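You operate a simulated robot arm through the tools that you are given. There is no shell and no other tool. Be economical: measure what you need, move in short steps, check, and stop when the job is done.

The job below is to be done with a simulated two-armed robot. You get a single attempt, and the scene is never put back.

TASK
Carry the dial box to the blue mat in both hands and open it with the letter card's letter.

The check looks at the end state, three seconds after you hand in, the way a careful person would. Anything else that was tipped, shoved, dropped, spilled or broken makes it a failure.

THE ROBOT
Two 7-joint arms with two-finger grippers on one trunk, on a base that drives. Base frame: it is fixed to the floor where the robot stands at the start and does not move with it; the origin is under the middle of the robot, x ahead of it, y to its left, z up; the surface under the hand at the start is at about z = 0.8. Lengths are in m, angles in rad, forces in N, time in s.
The left shoulder is at the start at [0.057, 0.216, 1.195], the right one opposite. With the tool pointing down near the work surface each hand reaches from about 0.24 to 0.8 m from the robot's upright axis, wherever it stands, measured 20 degrees to its own side. Places, roughly: blue mat [0.5, 0.4, 0.8]; dial box (45x22x10 cm) [0.5, -0.2, 0.8]; dial box lid [0.5, -0.2, 0.9]; letter dial [0.5, -0.2, 1]; steel latch [0.4, -0.1, 0.9]. Payload 3.18 kg a hand.
The tool frame of a hand sits at the grasp point between the pads (the TCP): z along the fingers, y along the line on which they close. The tips reach 0.03 m beyond it. Largest opening 0.144 m; the body of the gripper starts 0.103 m behind the TCP.
Orientation is that of the tool frame in the base frame, as a unit quaternion [x, y, z, w]. With the fingers straight down and closing along the base's y, the tool's x points along the base's -x, its y along +y and its z along -z.

THE INTERFACE
- The arms move only by the tool apply_moves. It takes "left_deltas", "right_deltas" or both (then of equal length, played together; a hand with none holds still); each is one flat list of numbers, 7 for each row, row after row: the opening, from 0 (shut) to 1 (fully open), then the shift along the tool's x, y, z in units of 250 mm (1.0 is 250 mm), then the turn, a rotation vector about the tool's x, y, z in units of 180 degrees (1.0 is 180 degrees). In form: [fingers, tx, ty, tz, rx, ry, rz, fingers, tx, ty, tz, rx, ry, rz, ...]. A call has 1 to 12 rows; each row is the pose to reach, as a shift and turn from the pose commanded when the call began, along the tool's axes at that moment. A call with a number of a shift or a turn outside -1 to 1 is refused whole. Rows are played at 5 a second. More than 0.05 m and 0.15 rad between two rows, or a gripper value outside its range, and nothing of the call is played. Where a pose cannot be reached the arm comes as near as it can. A force on the tool above 40 N (or 10 N above the force at the start of the call, whichever is more), or a blocked arm, ends the call early, and 0.2 s more pass. Each finger halts on what it meets, pressing with about 39 N; the grip force reading is that of the motor and also rises with nothing between the fingers. The clock runs only during rows and for 0.2 s after the last one: add rows that repeat a pose to give the fingers time. It gives the time, the measured TCP pose, the force on the tool (base axes), the opening and the grip force at its end, in the units of the frame above (readings bear some noise), with the torque about the TCP (base axes, N m) and any sound that the robot's microphone picked up.
- Cameras (640 x 400 px; columns grow to the right, rows downward): "scene" is now at [0.1381, 0.0052, 1.4061]; the picture's right is [0.01, -1.00, 0.00], its down [-0.50, -0.01, -0.87] and it looks along [0.87, 0.01, -0.50] (base axes); focal length 214 px, centre (320, 200). "left" rides on the left gripper at [0.076, -0.016, -0.143] in its tool frame; the picture's right is [0.21, 0.98, 0.00], its down [-0.84, 0.18, -0.51] and it looks along [-0.50, 0.11, 0.86] (tool axes); focal length 218 px, centre (320, 200). "right" rides on the right gripper at [0.076, 0.016, -0.143] in its tool frame; the picture's right is [-0.21, 0.98, 0.00], its down [-0.84, -0.18, -0.51] and it looks along [-0.50, -0.11, 0.86] (tool axes); focal length 218 px, centre (320, 200). There is no depth. A picture from a camera that has moved, and an enlarged one, comes with that camera's place and axes in the base frame and with its lens. The place of the scene camera against the robot may be out by one fixed shift of up to 0.018 m in any direction.
- capture(camera): a new picture of that camera. No time passes.
- raise_lower(by): slides the trunk up (or, below 0, down) by that many m; the arms and the scene camera ride with it, the base frame stays. It gives what a move gives, with no picture.
- steer(legs): drives the robot by 1 to 6 legs, each [ahead, left, turn to the left] in m, m and rad, along the robot's own axes; the way and the turn of a leg run together, so that a leg with both is an arc; at most 1.5 m and 3.142 rad a leg. The arms and the cameras ride along, it lands a little off, and it stops where it bumps. It gives what a move gives.
- turn_head(pan, tilt): turns the head with the scene camera to pan (to the left, within 1.396 rad either way) and tilt (down, from -0.506 to 1.204), counted from straight ahead of the robot. It gives what a move gives.
- enlarge(camera, box): a new picture of the part [left, top, right, bottom] of that camera's present view, enlarged. No time passes.
- job_done(): hands the job in; it is judged then, once.

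Go step by step. Nothing tells you exact positions but the pictures and the camera data: compare them with the known pose of the tool, close in by small moves and look again before you grip or let go. The budget is 120 turns and 88 pictures, counting those below and the enlarged ones. Unless the task says otherwise, let go and move clear before handing in, and close with one line.

The tools are called as a command line: name --argument value ..., lists and objects as JSON in quotes. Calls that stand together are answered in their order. apply_moves: Moves the arms, as the interface text tells. Its arguments: {"type":"object","properties":{"left_deltas":{"type":"array"},"right_deltas":{"type":"array"}},"required":[]} The other tools are called the same way: raise_lower (by) slides the trunk up or down; steer (legs) drives the base; turn_head (pan, tilt) turns the head that bears the scene camera; capture (camera) takes a picture; enlarge (camera, box) takes an enlarged picture of a part of a camera's view; job_done () hands the job in.

At the start:

```text
clock: 0.0
left_position: [0.3372, 0.0661, 1.3386]
left_tool_rot: [0.0, 1.0, 0.0, -0.001]
left_wrist_force: [0.0, 0.4, 0.0]
left_wrist_torque: [-0.01, 0.0, 0.0]
left_width: 0.1442
left_grasp_force: 0.1
right_position: [0.3833, -0.3131, 1.3129]
right_tool_rot: [0.0, 1.0, 0.0, 0.0]
right_wrist_force: [0.1, -0.3, -0.1]
right_wrist_torque: [-0.01, -0.02, 0.04]
right_width: 0.1441
right_grasp_force: 0.1
trunk travel left (down, up): [-0.275, 0.094]
robot x, y, heading: [-0.0016, -0.0017, 0.001]
head pan, tilt: [0.012, 0.518]
```

scene: 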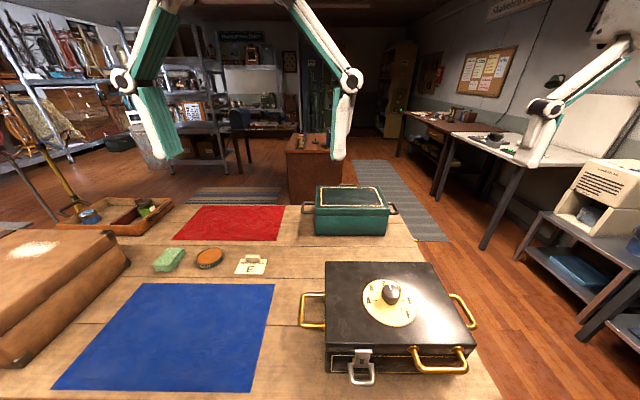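
right: 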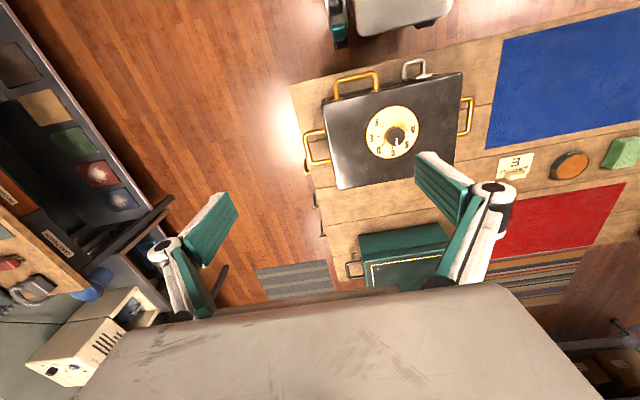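
left: 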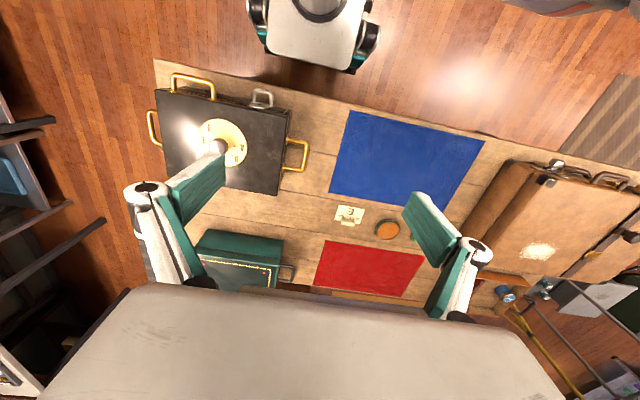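

I see the black dial box on the right with gold handles, a latch at its near side, the blue mat at left, and a letter card in the middle. First I look closely at the dial, latch and card.

enlarge --camera "scene" --box '[290, 240, 490, 390]'

enlarge --camera "scene" --box '[220, 240, 290, 290]'

enlarge --camera "right" --box '[290, 50, 490, 200]'

```text
2.67 times, centred on (390, 315) of scene
camera zoom: at [0.1381, 0.0052, 1.4061], right [0.01, -1.0, 0.0], down [-0.5, -0.01, -0.87], along [0.87, 0.01, -0.5], focal length 572 px, centre (133, -107)
```

zoom: 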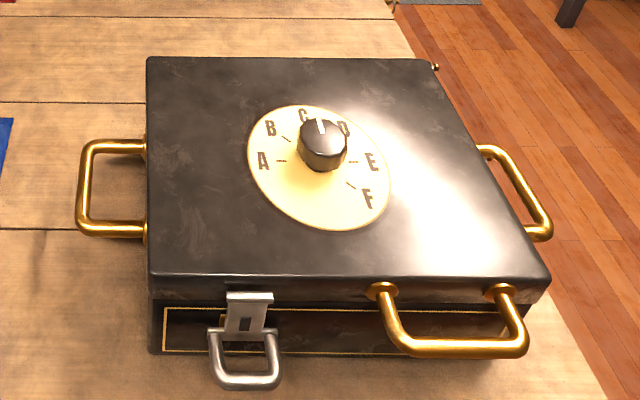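

```text
8.00 times, centred on (255, 265) of scene
camera zoom: at [0.1381, 0.0052, 1.4061], right [0.01, -1.0, 0.0], down [-0.5, -0.01, -0.87], along [0.87, 0.01, -0.5], focal length 1716 px, centre (840, -320)
```

zoom: 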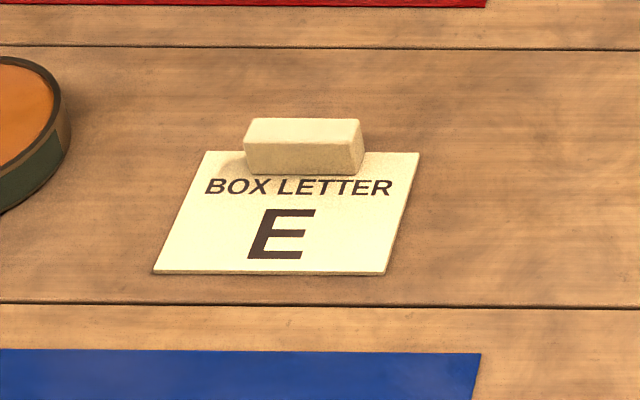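

```text
2.67 times, centred on (390, 125) of right
camera zoom: at [0.3074, -0.2968, 1.4566], right [0.21, 0.98, 0.0], down [0.84, -0.18, 0.51], along [0.5, -0.11, -0.86], focal length 582 px, centre (133, 400)
```

zoom: 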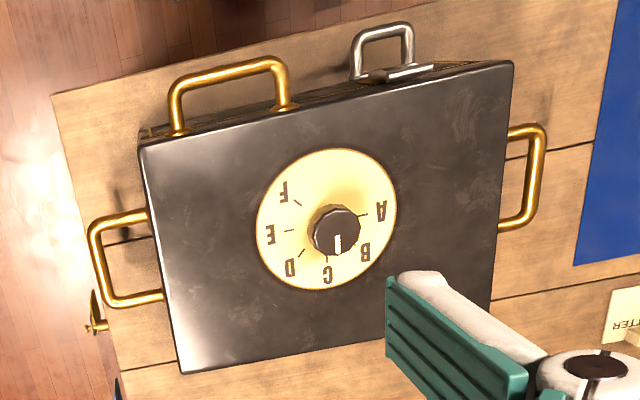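

The card says E, and the dial points about at C. By the scene camera the box body spans about x 0.39–0.62, y −0.335 to −0.005, its side handles have outer bars at y≈0.058 and −0.385, and the mat is about x 0.34–0.62, y 0.16–0.62. I square the robot up to the box first.

steer --legs '[[0, -0.165, 0]]'

```text
clock: 2.1
left_position: [0.3357, -0.0983, 1.3376]
left_tool_rot: [-0.003, 1.0, 0.001, 0.0]
left_wrist_force: [-0.8, 0.4, -0.3]
left_wrist_torque: [0.02, -0.02, 0.02]
left_width: 0.1441
left_grasp_force: 0.0
right_position: [0.3856, -0.4765, 1.3127]
right_tool_rot: [-0.003, 1.0, -0.001, 0.0]
right_wrist_force: [-0.2, -0.2, -0.1]
right_wrist_torque: [0.0, 0.01, 0.01]
right_width: 0.1439
right_grasp_force: 0.1
trunk travel left (down, up): [-0.275, 0.094]
robot x, y, heading: [-0.001, -0.1598, 0.006]
head pan, tilt: [0.012, 0.518]
```

Robot is at y −0.16. Now both hands go above the side handles, at z≈1.09.

apply_moves --left_deltas '[1, -0.067, 0.078, 0.124, 0, 0, 0, 0.9, -0.134, 0.156, 0.248, 0, 0, 0, 0.8, -0.201, 0.234, 0.371, 0, 0, 0, 0.7, -0.268, 0.312, 0.495, 0, 0, 0, 0.6, -0.335, 0.39, 0.619, 0, 0, 0, 0.5, -0.402, 0.468, 0.743, 0, 0, 0, 0.42, -0.469, 0.546, 0.866, 0, 0, 0, 0.42, -0.536, 0.624, 0.99, 0, 0, 0, 0.42, -0.536, 0.624, 0.99, 0, 0, 0]' --right_deltas '[1, -0.043, 0.046, 0.111, 0, 0, 0, 0.9, -0.085, 0.092, 0.223, 0, 0, 0, 0.8, -0.128, 0.137, 0.334, 0, 0, 0, 0.7, -0.17, 0.183, 0.445, 0, 0, 0, 0.6, -0.213, 0.229, 0.556, 0, 0, 0, 0.5, -0.255, 0.275, 0.668, 0, 0, 0, 0.42, -0.298, 0.32, 0.779, 0, 0, 0, 0.42, -0.34, 0.366, 0.89, 0, 0, 0, 0.42, -0.34, 0.366, 0.89, 0, 0, 0]'

capture --camera "left"

capture --camera "right"

capture --camera "scene"

```text
clock: 4.1
left_position: [0.4682, 0.0561, 1.0922]
left_tool_rot: [-0.003, 1.0, 0.001, 0.001]
left_wrist_force: [-0.1, -0.7, -0.1]
left_wrist_torque: [0.0, -0.03, -0.02]
left_width: 0.0602
left_grasp_force: 0.0
right_position: [0.4915, -0.4431, 1.2096]
right_tool_rot: [-0.004, 1.0, 0.0, -0.001]
right_wrist_force: [0.7, 0.4, -0.3]
right_wrist_torque: [0.0, 0.03, 0.01]
right_width: 0.0604
right_grasp_force: 0.1
right hand out of reach, approached as far as the arm can: row 2, 3, 4, 5, 6, 7, 8, 9
trunk travel left (down, up): [-0.275, 0.094]
robot x, y, heading: [0.0006, -0.1667, 0.0]
head pan, tilt: [0.012, 0.518]
```

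```text
81 pictures are left
camera left: at [0.3928, 0.0394, 1.234], right [-0.21, 0.98, 0.0], down [0.84, 0.18, 0.51], along [0.5, 0.11, -0.86], focal length 218 px, centre (320, 200)
```

left: 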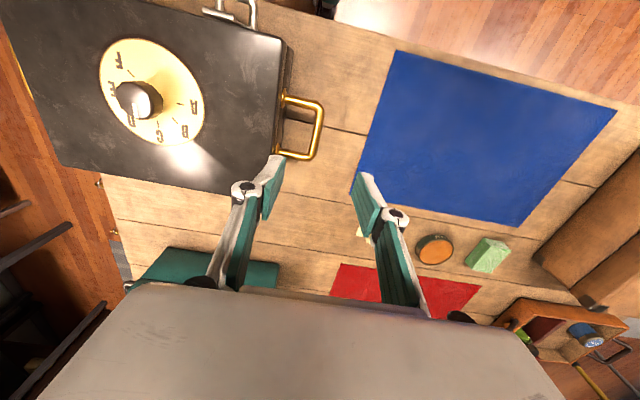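

```text
80 pictures are left
camera right: at [0.4161, -0.4264, 1.354], right [0.2, 0.98, 0.0], down [0.84, -0.17, 0.51], along [0.5, -0.1, -0.86], focal length 218 px, centre (320, 200)
```

right: 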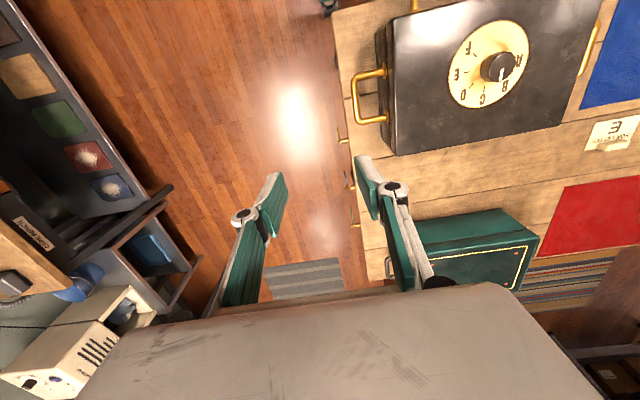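

```text
79 pictures are left
camera scene: at [0.1384, -0.1593, 1.4062], right [0.02, -1.0, 0.0], down [-0.5, -0.01, -0.87], along [0.87, 0.02, -0.5], focal length 214 px, centre (320, 200)
```

scene: 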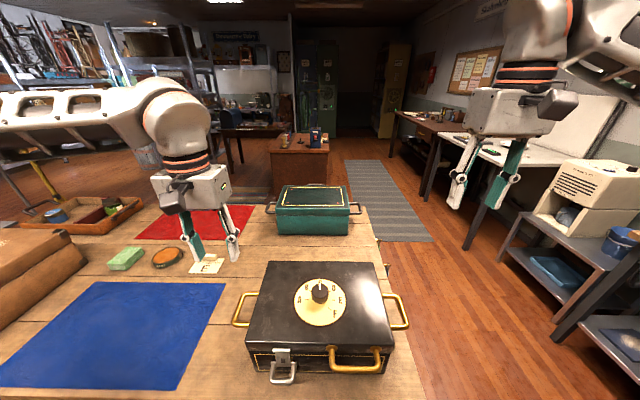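

The left hand sits above its handle (bar at about x 0.48, y 0.052). The right arm got stuck partway, so I try bringing it in by smaller separate moves.

apply_moves --right_deltas '[0.42, 0.06, 0, 0, 0, 0, 0, 0.42, 0.12, 0.1, 0, 0, 0, 0, 0.42, 0.12, 0.2, 0.1, 0, 0, 0, 0.42, 0.12, 0.28, 0.2, 0, 0, 0, 0.42, 0.12, 0.28, 0.3, 0, 0, 0]'

```text
clock: 5.3
left_position: [0.469, 0.0555, 1.0921]
left_tool_rot: [-0.002, 1.0, 0.0, 0.0]
left_wrist_force: [0.3, -0.7, -0.2]
left_wrist_torque: [0.03, 0.03, -0.01]
left_width: 0.0605
left_grasp_force: 0.0
right_position: [0.4745, -0.4057, 1.2308]
right_tool_rot: [-0.003, 1.0, -0.001, -0.001]
right_wrist_force: [-0.6, -0.8, 0.8]
right_wrist_torque: [0.05, 0.03, 0.0]
right_width: 0.0607
right_grasp_force: 0.0
right hand out of reach, approached as far as the arm can: row 1, 2, 3, 4, 5
trunk travel left (down, up): [-0.275, 0.094]
robot x, y, heading: [0.0023, -0.164, 0.01]
head pan, tilt: [0.012, 0.518]
```

Still stuck on a joint branch. I bring the right hand back up and in, mirroring where the left started.

apply_moves --right_deltas '[0.42, 0.03, 0, -0.15, 0, 0, 0, 0.42, 0.12, 0.1, -0.28, 0, 0, 0, 0.42, 0.22, 0.25, -0.36, 0, 0, 0, 0.42, 0.32, 0.4, -0.42, 0, 0, 0, 0.42, 0.42, 0.55, -0.44, 0, 0, 0, 0.42, 0.46, 0.7, -0.44, 0, 0, 0, 0.42, 0.46, 0.7, -0.44, 0, 0, 0]'

```text
clock: 6.9
left_position: [0.4681, 0.0558, 1.0926]
left_tool_rot: [-0.003, 1.0, 0.0, 0.001]
left_wrist_force: [-0.9, -0.9, 0.1]
left_wrist_torque: [0.0, -0.05, 0.03]
left_width: 0.0606
left_grasp_force: 0.0
right_position: [0.4065, -0.3731, 1.3646]
right_tool_rot: [-0.003, 1.0, 0.001, 0.001]
right_wrist_force: [-0.3, 0.7, -0.4]
right_wrist_torque: [-0.03, -0.06, 0.01]
right_width: 0.0603
right_grasp_force: 0.1
right hand out of reach, approached as far as the arm can: row 2, 3, 4, 5, 6, 7
trunk travel left (down, up): [-0.275, 0.094]
robot x, y, heading: [-0.002, -0.1625, 0.006]
head pan, tilt: [0.012, 0.518]
```

The right arm is limited by its joints here. I go back out, and try to come down on the outside.

apply_moves --right_deltas '[0.42, 0.04, -0.15, 0.05, 0, 0, 0, 0.42, 0.08, -0.33, 0.1, 0, 0, 0, 0.42, 0.04, -0.5, 0.15, 0, 0, 0, 0.42, 0, -0.65, 0.2, 0, 0, 0, 0.42, 0, -0.75, 0.35, 0, 0, 0, 0.42, 0, -0.8, 0.5, 0, 0, 0, 0.42, 0, -0.8, 0.66, 0, 0, 0, 0.42, 0, -0.8, 0.82, 0, 0, 0]'

capture --camera "scene"

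```text
clock: 8.7
left_position: [0.4688, 0.0541, 1.0923]
left_tool_rot: [-0.003, 1.0, 0.0, -0.001]
left_wrist_force: [-0.3, -0.8, -0.1]
left_wrist_torque: [0.02, 0.03, 0.05]
left_width: 0.0608
left_grasp_force: 0.2
right_position: [0.4139, -0.5774, 1.1553]
right_tool_rot: [-0.002, 1.0, 0.002, 0.0]
right_wrist_force: [-0.2, -0.7, -0.5]
right_wrist_torque: [0.03, 0.06, -0.03]
right_width: 0.0602
right_grasp_force: 0.0
trunk travel left (down, up): [-0.275, 0.094]
robot x, y, heading: [-0.0016, -0.1627, 0.001]
head pan, tilt: [0.012, 0.518]
```

```text
78 pictures are left
camera scene: at [0.1396, -0.1603, 1.4059], right [0.02, -1.0, 0.0], down [-0.5, -0.01, -0.87], along [0.87, 0.02, -0.5], focal length 214 px, centre (320, 200)
```

scene: 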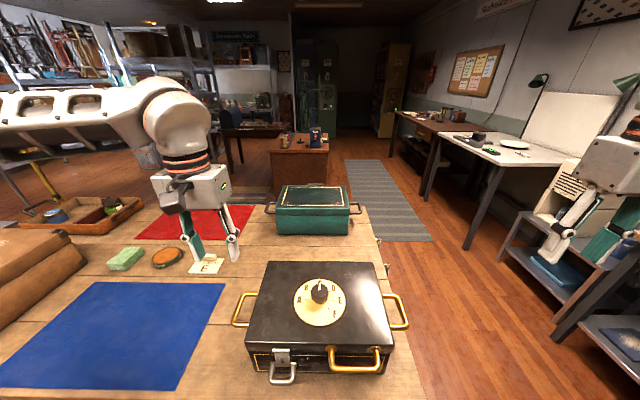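

It came down outside without trouble. Now further down to z≈1.08 and inward over the right handle.

apply_moves --right_deltas '[0.42, -0.06, 0.05, 0.15, 0, 0, 0, 0.42, -0.12, 0.12, 0.3, 0, 0, 0, 0.42, -0.18, 0.25, 0.3, 0, 0, 0, 0.42, -0.22, 0.38, 0.3, 0, 0, 0, 0.42, -0.22, 0.52, 0.3, 0, 0, 0, 0.42, -0.22, 0.66, 0.3, 0, 0, 0, 0.42, -0.22, 0.8, 0.3, 0, 0, 0, 0.42, -0.22, 0.8, 0.3, 0, 0, 0]'

capture --camera "right"

```text
clock: 10.5
left_position: [0.4695, 0.0551, 1.0928]
left_tool_rot: [-0.002, 1.0, 0.0, 0.001]
left_wrist_force: [-0.6, 0.0, 0.1]
left_wrist_torque: [0.0, 0.0, -0.01]
left_width: 0.0605
left_grasp_force: 0.1
right_position: [0.5041, -0.5552, 1.1553]
right_tool_rot: [-0.007, 1.0, 0.004, -0.002]
right_wrist_force: [-0.6, 0.0, 1.0]
right_wrist_torque: [0.03, 0.01, 0.02]
right_width: 0.0604
right_grasp_force: 0.2
right hand out of reach, approached as far as the arm can: row 1, 2, 3, 4, 5, 6, 7, 8
trunk travel left (down, up): [-0.275, 0.094]
robot x, y, heading: [0.0026, -0.1678, 0.01]
head pan, tilt: [0.012, 0.518]
```

```text
77 pictures are left
camera right: at [0.4288, -0.5411, 1.299], right [0.2, 0.98, 0.0], down [0.85, -0.17, 0.5], along [0.49, -0.09, -0.86], focal length 218 px, centre (320, 200)
```

right: 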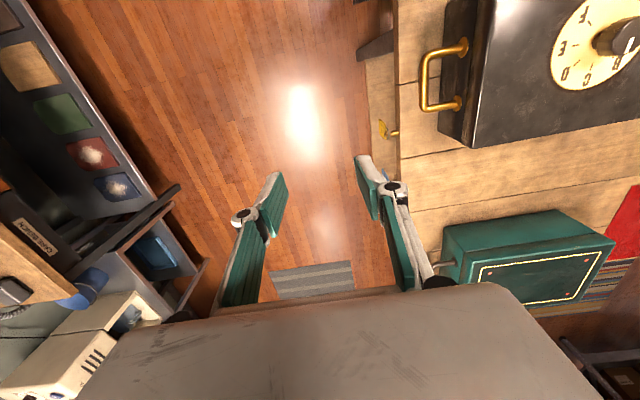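

The right arm is still blocked by its configuration. I turn the head to see how its elbow stands.

turn_head --pan -0.9 --tilt 0.2

capture --camera "scene"

turn_head --pan 0.9 --tilt 0.2

capture --camera "scene"

```text
clock: 11.7
left_position: [0.4674, 0.056, 1.0932]
left_tool_rot: [-0.002, 1.0, 0.0, -0.001]
left_wrist_force: [0.1, -0.3, 0.0]
left_wrist_torque: [-0.02, 0.0, 0.05]
left_width: 0.0605
left_grasp_force: 0.1
right_position: [0.5046, -0.5555, 1.1546]
right_tool_rot: [-0.005, 1.0, 0.002, -0.003]
right_wrist_force: [0.2, 0.8, -0.2]
right_wrist_torque: [0.04, -0.03, 0.05]
right_width: 0.0604
right_grasp_force: 0.0
trunk travel left (down, up): [-0.275, 0.094]
robot x, y, heading: [-0.0027, -0.1648, 0.004]
head pan, tilt: [-0.901, 0.201]
```

```text
76 pictures are left
camera scene: at [0.1062, -0.2333, 1.4356], right [-0.78, -0.63, 0.0], down [-0.12, 0.16, -0.98], along [0.61, -0.76, -0.2], focal length 214 px, centre (320, 200)
```

scene: 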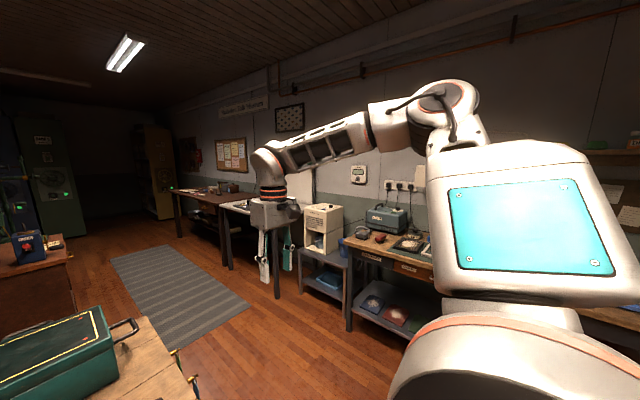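

```text
clock: 13.5
left_position: [0.4677, 0.0559, 1.0922]
left_tool_rot: [-0.003, 1.0, 0.0, 0.0]
left_wrist_force: [0.0, -1.2, 1.1]
left_wrist_torque: [-0.03, 0.0, 0.0]
left_width: 0.0605
left_grasp_force: 0.0
right_position: [0.5039, -0.5546, 1.1551]
right_tool_rot: [-0.006, 1.0, 0.003, -0.002]
right_wrist_force: [0.5, 0.5, 0.8]
right_wrist_torque: [0.06, -0.01, 0.01]
right_width: 0.0604
right_grasp_force: 0.0
trunk travel left (down, up): [-0.275, 0.094]
robot x, y, heading: [0.0009, -0.1646, 0.003]
head pan, tilt: [0.901, 0.201]
```

```text
75 pictures are left
camera scene: at [0.1055, -0.0873, 1.4356], right [0.79, -0.62, 0.0], down [-0.12, -0.16, -0.98], along [0.61, 0.77, -0.2], focal length 214 px, centre (320, 200)
```

scene: 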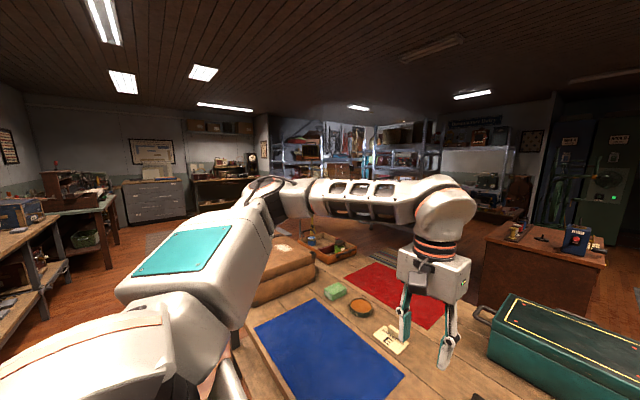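

The right elbow stands high while the left one is swung low; I try a yaw of the right tool to see if the wrist is what limits it.

apply_moves --right_deltas '[0.42, 0, 0, 0, 0, 0, 0.045, 0.42, 0, 0, 0, 0, 0, 0.09, 0.42, 0, 0, 0, 0, 0, 0.135, 0.42, 0, 0, 0, 0, 0, 0.18, 0.42, 0, 0, 0, 0, 0, 0.225, 0.42, 0, 0.0, 0.1, 0, 0, 0.225, 0.42, 0, 0.0, 0.2, 0, 0, 0.225, 0.42, 0, 0.0, 0.3, 0, 0, 0.225]'

turn_head --pan -0.9 --tilt 0.2

capture --camera "scene"

```text
clock: 15.3
left_position: [0.4681, 0.054, 1.0927]
left_tool_rot: [-0.001, 1.0, 0.0, -0.001]
left_wrist_force: [0.8, -0.9, 0.5]
left_wrist_torque: [0.11, 0.07, 0.0]
left_width: 0.0604
left_grasp_force: 0.1
right_position: [0.5698, -0.7392, 1.1646]
right_tool_rot: [0.324, 0.946, 0.012, -0.021]
right_wrist_force: [0.5, -0.4, -0.4]
right_wrist_torque: [0.08, 0.04, -0.02]
right_width: 0.0604
right_grasp_force: 0.0
right hand out of reach, approached as far as the arm can: row 1, 2, 3, 4, 5, 6, 7, 8
trunk travel left (down, up): [-0.275, 0.094]
robot x, y, heading: [0.0006, -0.1647, 0.007]
head pan, tilt: [0.901, 0.201]
```

```text
clock: 17.1
left_position: [0.4692, 0.0552, 1.0923]
left_tool_rot: [-0.003, 1.0, 0.0, 0.0]
left_wrist_force: [-0.6, -0.7, -0.8]
left_wrist_torque: [-0.03, -0.01, -0.01]
left_width: 0.0607
left_grasp_force: 0.0
right_position: [0.567, -0.7369, 1.1679]
right_tool_rot: [0.324, 0.946, 0.012, -0.021]
right_wrist_force: [0.4, -0.1, 0.1]
right_wrist_torque: [0.02, 0.02, 0.03]
right_width: 0.0605
right_grasp_force: 0.0
trunk travel left (down, up): [-0.275, 0.094]
robot x, y, heading: [0.002, -0.1627, 0.009]
head pan, tilt: [-0.901, 0.201]
```

```text
74 pictures are left
camera scene: at [0.1062, -0.2333, 1.4356], right [-0.78, -0.63, 0.0], down [-0.12, 0.16, -0.98], along [0.61, -0.76, -0.2], focal length 214 px, centre (320, 200)
```

scene: 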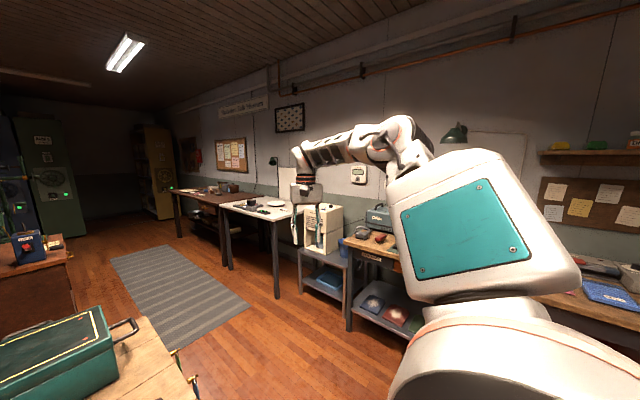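

Positive yaw made it worse, so the wrist roll is at its limit: turning the other way should free it. I rotate the right tool back and beyond.

apply_moves --right_deltas '[0.42, 0, 0, 0, 0, 0, -0.045, 0.42, 0, 0, 0, 0, 0, -0.09, 0.42, 0, 0, 0, 0, 0, -0.135, 0.42, 0, 0, 0, 0, 0, -0.18, 0.42, 0, 0, 0, 0, 0, -0.225, 0.42, 0, 0, 0, 0, 0, -0.27, 0.42, 0, 0, 0, 0, 0, -0.315, 0.42, 0, 0, 0, 0, 0, -0.36, 0.42, 0, 0, 0, 0, 0, -0.405, 0.42, 0, 0, 0, 0, 0, -0.45, 0.42, 0, 0, 0, 0, 0, -0.495]'

```text
clock: 19.5
left_position: [0.469, 0.056, 1.0934]
left_tool_rot: [-0.003, 1.0, 0.0, 0.0]
left_wrist_force: [0.0, 0.9, -0.6]
left_wrist_torque: [0.05, 0.02, 0.03]
left_width: 0.0604
left_grasp_force: 0.0
right_position: [0.5655, -0.7422, 1.1627]
right_tool_rot: [-0.433, 0.901, 0.023, -0.006]
right_wrist_force: [0.0, -0.8, 0.0]
right_wrist_torque: [0.01, -0.03, 0.0]
right_width: 0.0603
right_grasp_force: 0.1
trunk travel left (down, up): [-0.275, 0.094]
robot x, y, heading: [0.0017, -0.1671, 0.005]
head pan, tilt: [-0.901, 0.201]
```

The yaw moves freely in that direction. Now I bring the right hand in over the table with this yaw (−51°).

apply_moves --right_deltas '[0.42, -0.09, 0.122, 0.052, 0, 0, 0, 0.42, -0.18, 0.245, 0.104, 0, 0, 0, 0.42, -0.272, 0.367, 0.155, 0, 0, 0, 0.42, -0.363, 0.49, 0.207, 0, 0, 0, 0.42, -0.454, 0.612, 0.259, 0, 0, 0, 0.42, -0.545, 0.735, 0.31, 0, 0, 0, 0.42, -0.635, 0.857, 0.362, 0, 0, 0, 0.42, -0.726, 0.98, 0.414, 0, 0, 0]'

```text
clock: 21.3
left_position: [0.4692, 0.0573, 1.0923]
left_tool_rot: [-0.002, 1.0, 0.0, 0.0]
left_wrist_force: [0.1, -0.1, -0.1]
left_wrist_torque: [-0.02, -0.01, 0.03]
left_width: 0.0604
left_grasp_force: 0.0
right_position: [0.4893, -0.4425, 1.0729]
right_tool_rot: [-0.432, 0.902, 0.022, -0.006]
right_wrist_force: [-0.3, 0.3, -0.5]
right_wrist_torque: [-0.04, 0.02, 0.04]
right_width: 0.0605
right_grasp_force: 0.0
trunk travel left (down, up): [-0.275, 0.094]
robot x, y, heading: [0.004, -0.1692, 0.005]
head pan, tilt: [-0.901, 0.201]
```

Reached. I continue the yaw toward −180°, which gives the same closing line along y.

apply_moves --right_deltas '[0.42, 0, 0, 0, 0, 0, -0.046, 0.42, 0, 0, 0, 0, 0, -0.092, 0.42, 0, 0, 0, 0, 0, -0.138, 0.42, 0, 0, 0, 0, 0, -0.184, 0.42, 0, 0, 0, 0, 0, -0.23, 0.42, 0, 0, 0, 0, 0, -0.276, 0.42, 0, 0, 0, 0, 0, -0.322, 0.42, 0, 0, 0, 0, 0, -0.368, 0.42, 0, 0, 0, 0, 0, -0.414, 0.42, 0, 0, 0, 0, 0, -0.46, 0.42, 0, 0, 0, 0, 0, -0.506, 0.42, 0, 0, 0, 0, 0, -0.55]'

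```text
clock: 23.9
left_position: [0.4695, 0.0565, 1.0927]
left_tool_rot: [-0.002, 1.0, 0.001, 0.0]
left_wrist_force: [-0.5, -0.4, 0.3]
left_wrist_torque: [0.03, -0.02, -0.02]
left_width: 0.0604
left_grasp_force: 0.1
right_position: [0.4836, -0.4441, 1.0732]
right_tool_rot: [0.967, -0.255, -0.02, -0.014]
right_wrist_force: [-0.7, 0.5, -0.2]
right_wrist_torque: [0.03, -0.03, -0.02]
right_width: 0.0606
right_grasp_force: 0.1
trunk travel left (down, up): [-0.275, 0.094]
robot x, y, heading: [-0.0007, -0.162, 0.003]
head pan, tilt: [-0.901, 0.201]
```

About 30° left to turn, with a small tilt fix.

apply_moves --right_deltas '[0.42, 0, 0, 0, -0.002, 0.003, -0.041, 0.42, 0, 0, 0, -0.004, 0.006, -0.082, 0.42, 0, 0, 0, -0.006, 0.009, -0.123, 0.42, 0, 0, 0, -0.009, 0.013, -0.164, 0.42, 0, 0, 0, -0.009, 0.013, -0.164]'

capture --camera "right"

turn_head --pan 0 --tilt 0.518

capture --camera "scene"

```text
clock: 25.1
left_position: [0.4685, 0.0565, 1.0922]
left_tool_rot: [-0.003, 1.0, -0.001, 0.001]
left_wrist_force: [-0.3, -1.0, -0.7]
left_wrist_torque: [0.01, 0.0, -0.01]
left_width: 0.0605
left_grasp_force: 0.0
right_position: [0.485, -0.4431, 1.0745]
right_tool_rot: [1.0, -0.001, 0.0, 0.0]
right_wrist_force: [-0.1, -1.1, -0.6]
right_wrist_torque: [-0.01, -0.01, 0.0]
right_width: 0.0604
right_grasp_force: 0.2
trunk travel left (down, up): [-0.275, 0.094]
robot x, y, heading: [0.0034, -0.1679, 0.008]
head pan, tilt: [-0.901, 0.201]
```

```text
73 pictures are left
camera right: at [0.5621, -0.4601, 1.2175], right [-0.21, -0.98, 0.0], down [-0.84, 0.18, 0.51], along [-0.5, 0.11, -0.86], focal length 218 px, centre (320, 200)
```

right: 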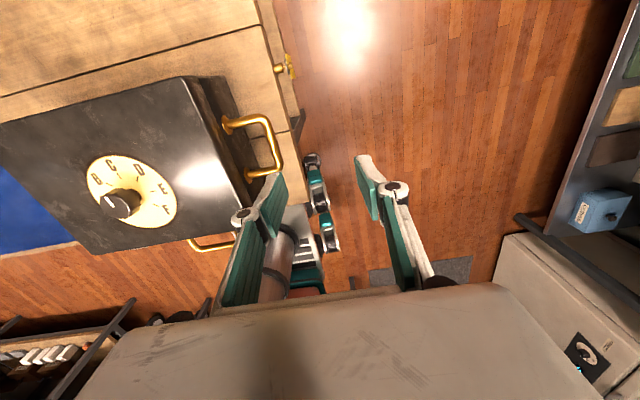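

```text
clock: 26.3
left_position: [0.4693, 0.0561, 1.0927]
left_tool_rot: [-0.003, 1.0, 0.0, 0.0]
left_wrist_force: [0.7, -0.3, -0.5]
left_wrist_torque: [-0.01, 0.01, 0.01]
left_width: 0.0606
left_grasp_force: 0.2
right_position: [0.4846, -0.4436, 1.0739]
right_tool_rot: [1.0, -0.002, 0.0, 0.0]
right_wrist_force: [-0.2, 0.5, 0.3]
right_wrist_torque: [-0.01, 0.03, -0.01]
right_width: 0.0605
right_grasp_force: 0.0
trunk travel left (down, up): [-0.275, 0.094]
robot x, y, heading: [-0.0007, -0.1624, 0.005]
head pan, tilt: [0.0, 0.518]
```

```text
72 pictures are left
camera scene: at [0.1385, -0.1602, 1.4062], right [0.0, -1.0, 0.0], down [-0.5, 0.0, -0.87], along [0.87, 0.0, -0.5], focal length 214 px, centre (320, 200)
```

scene: 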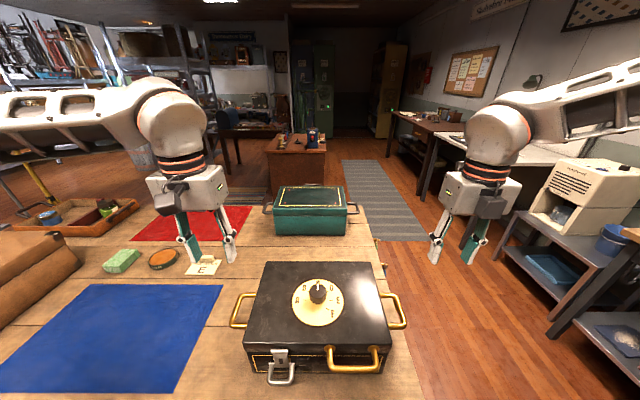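

Both hands now stand properly. Triangulating, the handle bars lie at about x 0.476, y 0.051 / −0.369, z≈0.88; I lower to z 0.955 with a narrower opening and look again.

apply_moves --left_deltas '[0.3, -0.008, -0.007, 0.14, 0, 0, 0, 0.3, -0.016, -0.014, 0.28, 0, 0, 0, 0.3, -0.024, -0.021, 0.42, 0, 0, 0, 0.3, -0.024, -0.021, 0.55, 0, 0, 0, 0.3, -0.024, -0.021, 0.55, 0, 0, 0]' --right_deltas '[0.3, -0.01, -0.1, 0.12, 0, 0, 0, 0.3, -0.02, -0.2, 0.24, 0, 0, 0, 0.3, -0.039, -0.297, 0.36, 0, 0, 0, 0.3, -0.039, -0.297, 0.476, 0, 0, 0, 0.3, -0.039, -0.297, 0.476, 0, 0, 0]'

capture --camera "left"

capture --camera "right"

capture --camera "scene"

```text
clock: 27.5
left_position: [0.474, 0.0521, 0.9547]
left_tool_rot: [-0.003, 1.0, 0.001, -0.001]
left_wrist_force: [0.8, 0.2, -0.4]
left_wrist_torque: [0.0, 0.0, -0.02]
left_width: 0.0434
left_grasp_force: 0.1
right_position: [0.4764, -0.3687, 0.9557]
right_tool_rot: [1.0, -0.002, 0.001, 0.0]
right_wrist_force: [0.8, 0.3, 0.9]
right_wrist_torque: [0.0, -0.02, -0.01]
right_width: 0.043
right_grasp_force: 0.1
trunk travel left (down, up): [-0.275, 0.094]
robot x, y, heading: [-0.0019, -0.1643, 0.007]
head pan, tilt: [0.0, 0.518]
```

```text
71 pictures are left
camera left: at [0.399, 0.035, 1.0967], right [-0.21, 0.98, 0.0], down [0.84, 0.18, 0.51], along [0.5, 0.11, -0.86], focal length 218 px, centre (320, 200)
```

left: 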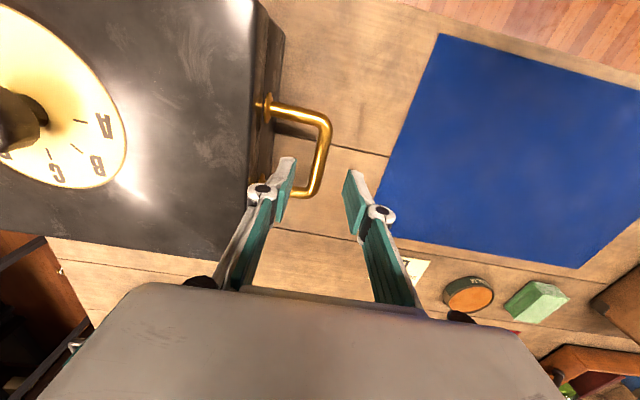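

```text
70 pictures are left
camera right: at [0.5527, -0.3859, 1.0989], right [-0.21, -0.98, 0.0], down [-0.84, 0.18, 0.51], along [-0.49, 0.11, -0.86], focal length 218 px, centre (320, 200)
```

right: 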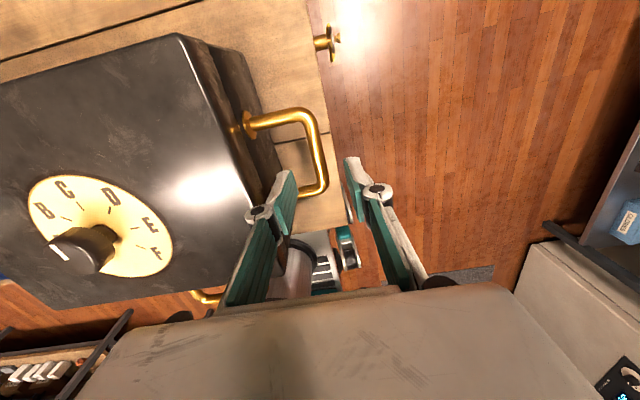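

```text
69 pictures are left
camera scene: at [0.1381, -0.1599, 1.4063], right [0.01, -1.0, 0.0], down [-0.5, 0.0, -0.87], along [0.87, 0.0, -0.5], focal length 214 px, centre (320, 200)
```

scene: 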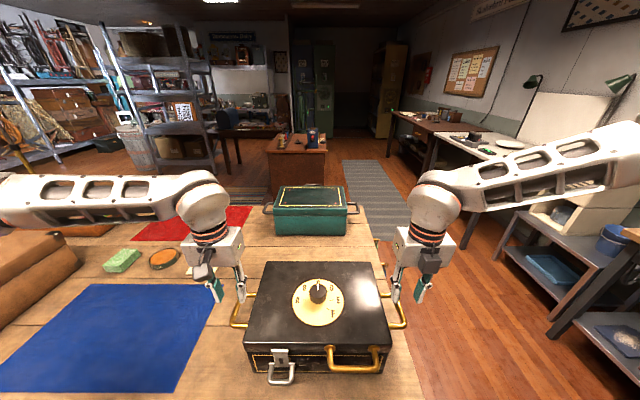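

The bars are centred between the fingers in both views. Lowering to z≈0.868 with the bars between the fingers.

apply_moves --left_deltas '[0.32, 0, 0, 0.1, 0, 0, 0, 0.32, 0, 0, 0.2, 0, 0, 0, 0.32, 0, 0, 0.28, 0, 0, 0, 0.32, 0, 0, 0.348, 0, 0, 0, 0.32, 0, 0, 0.348, 0, 0, 0]' --right_deltas '[0.32, 0, 0, 0.1, 0, 0, 0, 0.32, 0, 0, 0.2, 0, 0, 0, 0.32, 0, 0, 0.28, 0, 0, 0, 0.32, 0, 0, 0.348, 0, 0, 0, 0.32, 0, 0, 0.348, 0, 0, 0]'

capture --camera "left"

capture --camera "right"

```text
clock: 28.7
left_position: [0.4751, 0.0533, 0.8658]
left_tool_rot: [-0.003, 1.0, 0.0, 0.0]
left_wrist_force: [0.3, -0.6, 0.3]
left_wrist_torque: [-0.01, -0.01, -0.03]
left_width: 0.0462
left_grasp_force: 0.0
right_position: [0.4744, -0.3697, 0.8674]
right_tool_rot: [1.0, -0.002, 0.0, -0.001]
right_wrist_force: [-0.3, 0.0, 0.1]
right_wrist_torque: [0.0, 0.0, -0.01]
right_width: 0.0462
right_grasp_force: 0.0
trunk travel left (down, up): [-0.275, 0.094]
robot x, y, heading: [-0.0001, -0.1645, 0.007]
head pan, tilt: [0.0, 0.518]
```

```text
68 pictures are left
camera left: at [0.3994, 0.0368, 1.0074], right [-0.21, 0.98, 0.0], down [0.84, 0.18, 0.51], along [0.5, 0.11, -0.86], focal length 218 px, centre (320, 200)
```

left: 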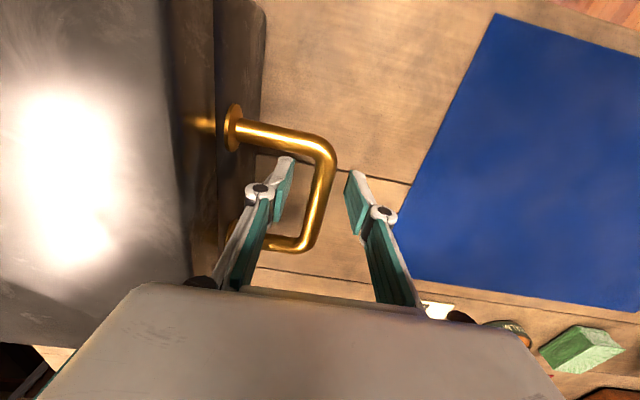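

```text
67 pictures are left
camera right: at [0.5514, -0.3862, 1.011], right [-0.21, -0.98, 0.0], down [-0.84, 0.18, 0.51], along [-0.5, 0.11, -0.86], focal length 218 px, centre (320, 200)
```

right: 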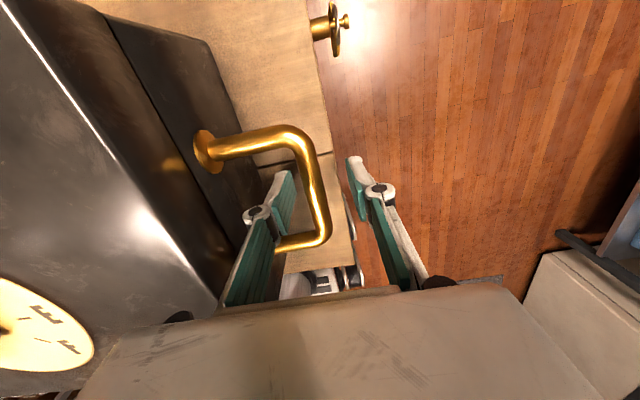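

The bars run between both finger pairs at z≈0.873. I raise the left a hair and close both grippers.

apply_moves --left_deltas '[0.3, 0, 0, -0.02, 0, 0, 0, 0.15, 0, 0, -0.02, 0, 0, 0, 0, 0, 0, -0.02, 0, 0, 0, 0, 0, 0, -0.02, 0, 0, 0]' --right_deltas '[0.3, 0, 0, -0.01, 0, 0, 0, 0.15, 0, 0, -0.01, 0, 0, 0, 0, 0, 0, -0.01, 0, 0, 0, 0, 0, 0, -0.01, 0, 0, 0]'

```text
clock: 29.7
left_position: [0.475, 0.0504, 0.8717]
left_tool_rot: [0.0, 1.0, -0.003, 0.001]
left_wrist_force: [-0.5, -36.2, -0.7]
left_wrist_torque: [0.19, -0.05, -0.8]
left_width: 0.0123
left_grasp_force: 39.2
right_position: [0.4752, -0.368, 0.8715]
right_tool_rot: [1.0, 0.001, 0.001, -0.003]
right_wrist_force: [0.2, 36.1, 0.1]
right_wrist_torque: [-0.2, 0.05, 0.71]
right_width: 0.012
right_grasp_force: 39.4
trunk travel left (down, up): [-0.275, 0.094]
robot x, y, heading: [-0.0012, -0.1669, 0.002]
head pan, tilt: [0.0, 0.518]
```

Both bars gripped (12 mm), but the hands pull outward on each other; I relax them inward a couple of millimetres.

apply_moves --left_deltas '[0, 0, -0.005, 0, 0, 0, 0, 0, 0, -0.01, 0, 0, 0, 0]' --right_deltas '[0, 0, -0.005, 0, 0, 0, 0, 0, 0, -0.01, 0, 0, 0, 0]'

```text
clock: 30.3
left_position: [0.4768, 0.0513, 0.8697]
left_tool_rot: [-0.001, 1.0, -0.001, 0.0]
left_wrist_force: [-0.8, -32.6, 0.8]
left_wrist_torque: [0.18, 0.01, -0.9]
left_width: 0.0124
left_grasp_force: 38.8
right_position: [0.4757, -0.3676, 0.8693]
right_tool_rot: [1.0, -0.001, 0.001, 0.0]
right_wrist_force: [0.0, 31.9, -0.4]
right_wrist_torque: [-0.16, -0.04, 0.76]
right_width: 0.012
right_grasp_force: 39.0
trunk travel left (down, up): [-0.275, 0.094]
robot x, y, heading: [0.0024, -0.1626, 0.011]
head pan, tilt: [0.0, 0.518]
```

Force dropped only slightly; I shift a little further inward.

apply_moves --left_deltas '[0, 0, -0.01, 0, 0, 0, 0, 0, 0, -0.02, 0, 0, 0, 0, 0, 0, -0.02, 0, 0, 0, 0]' --right_deltas '[0, 0, -0.01, 0, 0, 0, 0, 0, 0, -0.02, 0, 0, 0, 0, 0, 0, -0.02, 0, 0, 0, 0]'

capture --camera "left"

```text
clock: 31.1
left_position: [0.4765, 0.0513, 0.8704]
left_tool_rot: [-0.008, 1.0, 0.004, 0.0]
left_wrist_force: [0.2, 34.6, -0.6]
left_wrist_torque: [-0.23, -0.79, -0.9]
left_width: 0.0123
left_grasp_force: 38.5
right_position: [0.4755, -0.3662, 0.8693]
right_tool_rot: [1.0, -0.005, -0.001, 0.004]
right_wrist_force: [2.3, -31.3, 2.5]
right_wrist_torque: [0.18, -0.55, 0.99]
right_width: 0.0123
right_grasp_force: 38.8
trunk travel left (down, up): [-0.275, 0.094]
robot x, y, heading: [-0.001, -0.1605, 0.005]
head pan, tilt: [0.0, 0.518]
```

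```text
66 pictures are left
camera left: at [0.4006, 0.0328, 1.012], right [-0.22, 0.97, 0.01], down [0.84, 0.19, 0.51], along [0.49, 0.12, -0.86], focal length 218 px, centre (320, 200)
```

left: 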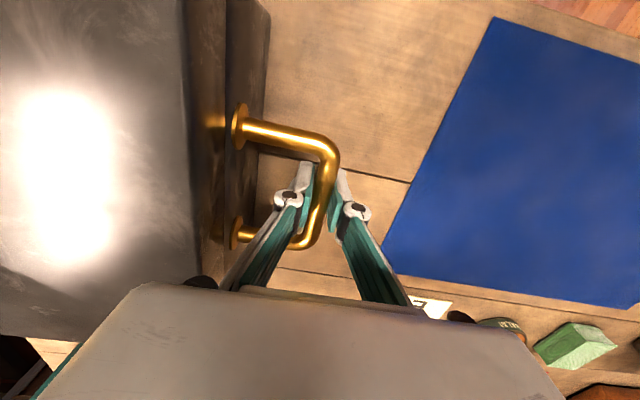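

Overshot; half of that back.

apply_moves --left_deltas '[0, 0, 0.005, 0, 0, 0, 0, 0, 0, 0.009, 0, 0, 0, 0, 0, 0, 0.009, 0, 0, 0, 0]' --right_deltas '[0, 0, 0.005, 0, 0, 0, 0, 0, 0, 0.009, 0, 0, 0, 0, 0, 0, 0.009, 0, 0, 0, 0]'

```text
clock: 31.6
left_position: [0.4767, 0.0511, 0.8703]
left_tool_rot: [-0.006, 1.0, 0.003, -0.001]
left_wrist_force: [-0.1, 3.6, 0.1]
left_wrist_torque: [-0.03, 0.07, -1.02]
left_width: 0.0126
left_grasp_force: 39.2
right_position: [0.4757, -0.3673, 0.8695]
right_tool_rot: [1.0, -0.004, 0.0, 0.003]
right_wrist_force: [-0.4, -2.9, 2.4]
right_wrist_torque: [-0.03, 0.25, 1.0]
right_width: 0.0123
right_grasp_force: 39.2
trunk travel left (down, up): [-0.275, 0.094]
robot x, y, heading: [0.0006, -0.1644, 0.007]
head pan, tilt: [0.0, 0.518]
stopped in row 2 (right hand): the force on the tool passed its limit at 42 N (the readings are from after the stop); the commanded pose is now the measured one
```

Forces are nearly balanced now. Lifting both hands together, slowly.

apply_moves --left_deltas '[0, 0, 0, -0.02, 0, 0, 0, 0, 0, 0, -0.06, 0, 0, 0, 0, 0, 0, -0.12, 0, 0, 0, 0, 0, 0, -0.18, 0, 0, 0, 0, 0, 0, -0.24, 0, 0, 0, 0, 0, 0, -0.28, 0, 0, 0]' --right_deltas '[0, 0, 0, -0.02, 0, 0, 0, 0, 0, 0, -0.06, 0, 0, 0, 0, 0, 0, -0.12, 0, 0, 0, 0, 0, 0, -0.18, 0, 0, 0, 0, 0, 0, -0.24, 0, 0, 0, 0, 0, 0, -0.28, 0, 0, 0]'

capture --camera "scene"

```text
clock: 33.0
left_position: [0.4756, 0.0509, 0.9401]
left_tool_rot: [-0.005, 1.0, 0.002, -0.003]
left_wrist_force: [-0.3, 7.5, -6.5]
left_wrist_torque: [0.22, -0.09, -0.91]
left_width: 0.0142
left_grasp_force: 39.2
right_position: [0.4757, -0.366, 0.9386]
right_tool_rot: [1.0, -0.005, -0.001, 0.004]
right_wrist_force: [-1.0, -7.8, -5.6]
right_wrist_torque: [-0.23, 0.01, 0.98]
right_width: 0.014
right_grasp_force: 38.7
trunk travel left (down, up): [-0.275, 0.094]
robot x, y, heading: [0.0007, -0.1675, 0.002]
head pan, tilt: [0.0, 0.518]
```

```text
65 pictures are left
camera scene: at [0.1391, -0.1602, 1.4061], right [0.01, -1.0, 0.0], down [-0.5, 0.0, -0.87], along [0.87, 0.0, -0.5], focal length 214 px, centre (320, 200)
```

scene: 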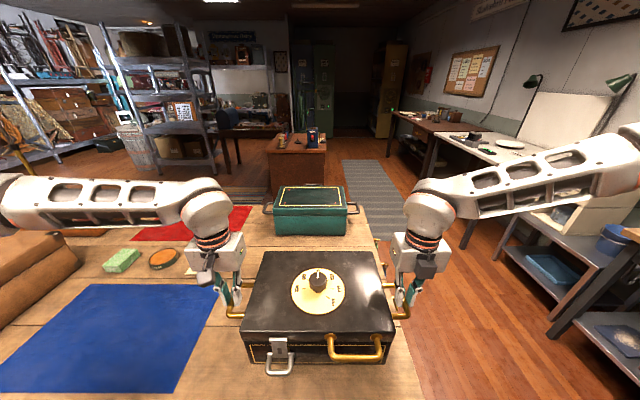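

The box hangs level, about 6 N per hand. Now I drive left about 0.545 m to bring it over the mat.

steer --legs '[[0, 0.545, 0]]'

capture --camera "scene"

capture --camera "left"

capture --camera "right"

```text
clock: 38.3
left_position: [0.4667, 0.6034, 0.939]
left_tool_rot: [-0.014, 1.0, 0.003, -0.002]
left_wrist_force: [-0.8, 27.9, -6.4]
left_wrist_torque: [0.69, 0.01, -0.91]
left_width: 0.014
left_grasp_force: 39.0
right_position: [0.4731, 0.1858, 0.9384]
right_tool_rot: [1.0, 0.001, -0.001, 0.003]
right_wrist_force: [1.3, -26.6, -6.6]
right_wrist_torque: [-0.72, -0.07, 0.97]
right_width: 0.014
right_grasp_force: 39.3
trunk travel left (down, up): [-0.275, 0.094]
robot x, y, heading: [-0.0053, 0.3789, 0.02]
head pan, tilt: [0.0, 0.518]
```

```text
64 pictures are left
camera scene: at [0.1325, 0.3878, 1.4061], right [0.02, -1.0, 0.0], down [-0.5, -0.01, -0.87], along [0.87, 0.02, -0.5], focal length 214 px, centre (320, 200)
```

scene: 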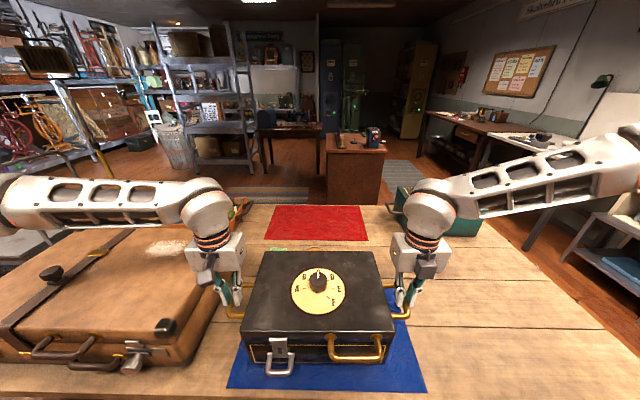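

```text
63 pictures are left
camera left: at [0.3912, 0.5841, 1.082], right [-0.24, 0.97, 0.01], down [0.84, 0.2, 0.51], along [0.49, 0.12, -0.86], focal length 218 px, centre (320, 200)
```

left: 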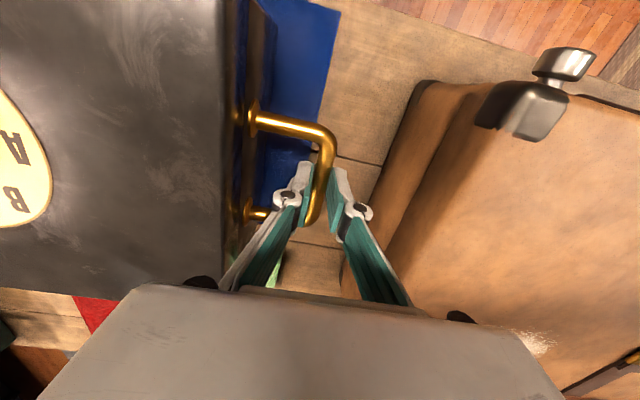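

```text
62 pictures are left
camera right: at [0.5503, 0.1707, 1.0823], right [-0.2, -0.98, 0.01], down [-0.84, 0.18, 0.51], along [-0.5, 0.1, -0.86], focal length 218 px, centre (320, 200)
```

right: 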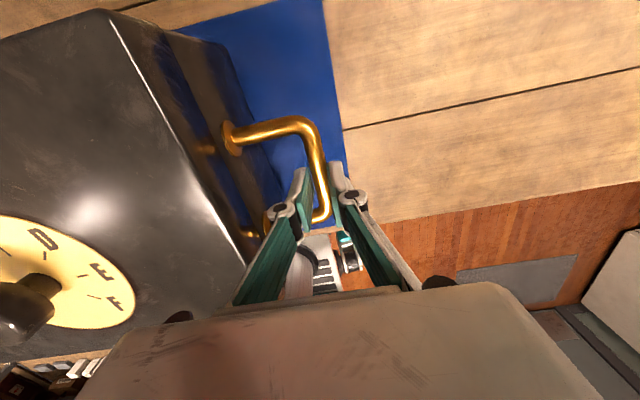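

The box hangs over the mat, about 18 mm too far left (mat y 0.155–0.597, x 0.334–0.613). I shift it right a little, relax the squeeze and then look.

apply_moves --left_deltas '[0, -0.004, 0.004, 0, 0, 0, 0, 0, -0.01, -0.02, 0, 0, 0, 0, 0, -0.016, -0.045, 0, 0, 0, 0, 0, -0.02, -0.066, 0, 0, 0, 0, 0, -0.02, -0.066, 0, 0, 0, 0]' --right_deltas '[0, -0.002, 0.008, 0, 0, 0, 0, 0, -0.005, 0.032, 0, 0, 0, 0, 0, -0.008, 0.057, 0, 0, 0, 0, 0, -0.01, 0.078, 0, 0, 0, 0, 0, -0.01, 0.078, 0, 0, 0, 0]'

```text
clock: 39.5
left_position: [0.4716, 0.5857, 0.9405]
left_tool_rot: [-0.012, 1.0, 0.002, -0.001]
left_wrist_force: [-1.7, -30.5, -6.8]
left_wrist_torque: [-0.77, 0.34, -0.94]
left_width: 0.0144
left_grasp_force: 38.9
right_position: [0.4707, 0.1679, 0.9403]
right_tool_rot: [1.0, 0.003, 0.0, 0.002]
right_wrist_force: [1.7, 31.6, -5.8]
right_wrist_torque: [0.78, -0.37, 0.49]
right_width: 0.0136
right_grasp_force: 38.9
trunk travel left (down, up): [-0.275, 0.094]
robot x, y, heading: [-0.0083, 0.3772, 0.017]
head pan, tilt: [0.0, 0.518]
```

Now slightly over-stretched; half back inward and begin lowering.

apply_moves --left_deltas '[0, 0, -0.003, 0, 0, 0, 0, 0, 0, -0.003, 0.04, 0, 0, 0, 0, 0, -0.003, 0.09, 0, 0, 0, 0, 0, -0.003, 0.14, 0, 0, 0, 0, 0, -0.003, 0.19, 0, 0, 0, 0, 0, -0.003, 0.22, 0, 0, 0]' --right_deltas '[0, 0, -0.003, 0, 0, 0, 0, 0, 0, -0.003, 0.04, 0, 0, 0, 0, 0, -0.003, 0.09, 0, 0, 0, 0, 0, -0.003, 0.14, 0, 0, 0, 0, 0, -0.003, 0.19, 0, 0, 0, 0, 0, -0.003, 0.22, 0, 0, 0]'

capture --camera "scene"

```text
clock: 40.8
left_position: [0.4707, 0.5845, 0.9012]
left_tool_rot: [-0.015, 1.0, 0.003, 0.006]
left_wrist_force: [-8.9, 11.6, 30.6]
left_wrist_torque: [0.36, 1.19, -1.07]
left_width: 0.015
left_grasp_force: 39.3
right_position: [0.4688, 0.1662, 0.8987]
right_tool_rot: [1.0, 0.001, 0.007, 0.004]
right_wrist_force: [-11.0, -11.0, 34.0]
right_wrist_torque: [-0.35, 0.69, 0.64]
right_width: 0.0136
right_grasp_force: 39.2
trunk travel left (down, up): [-0.275, 0.094]
robot x, y, heading: [-0.0087, 0.3822, 0.019]
head pan, tilt: [0.0, 0.518]
stopped in row 6 (left hand): the force on the tool passed its limit at 47 N (the readings are from after the stop); the commanded pose is now the measured one
```

```text
61 pictures are left
camera scene: at [0.1249, 0.3879, 1.4078], right [0.02, -1.0, 0.0], down [-0.49, -0.01, -0.87], along [0.87, 0.02, -0.49], focal length 214 px, centre (320, 200)
```

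scene: 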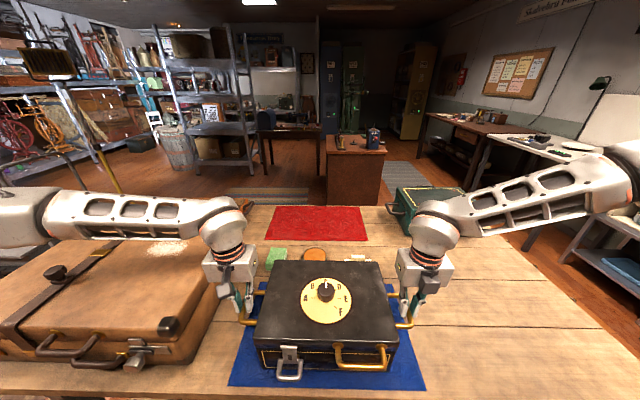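

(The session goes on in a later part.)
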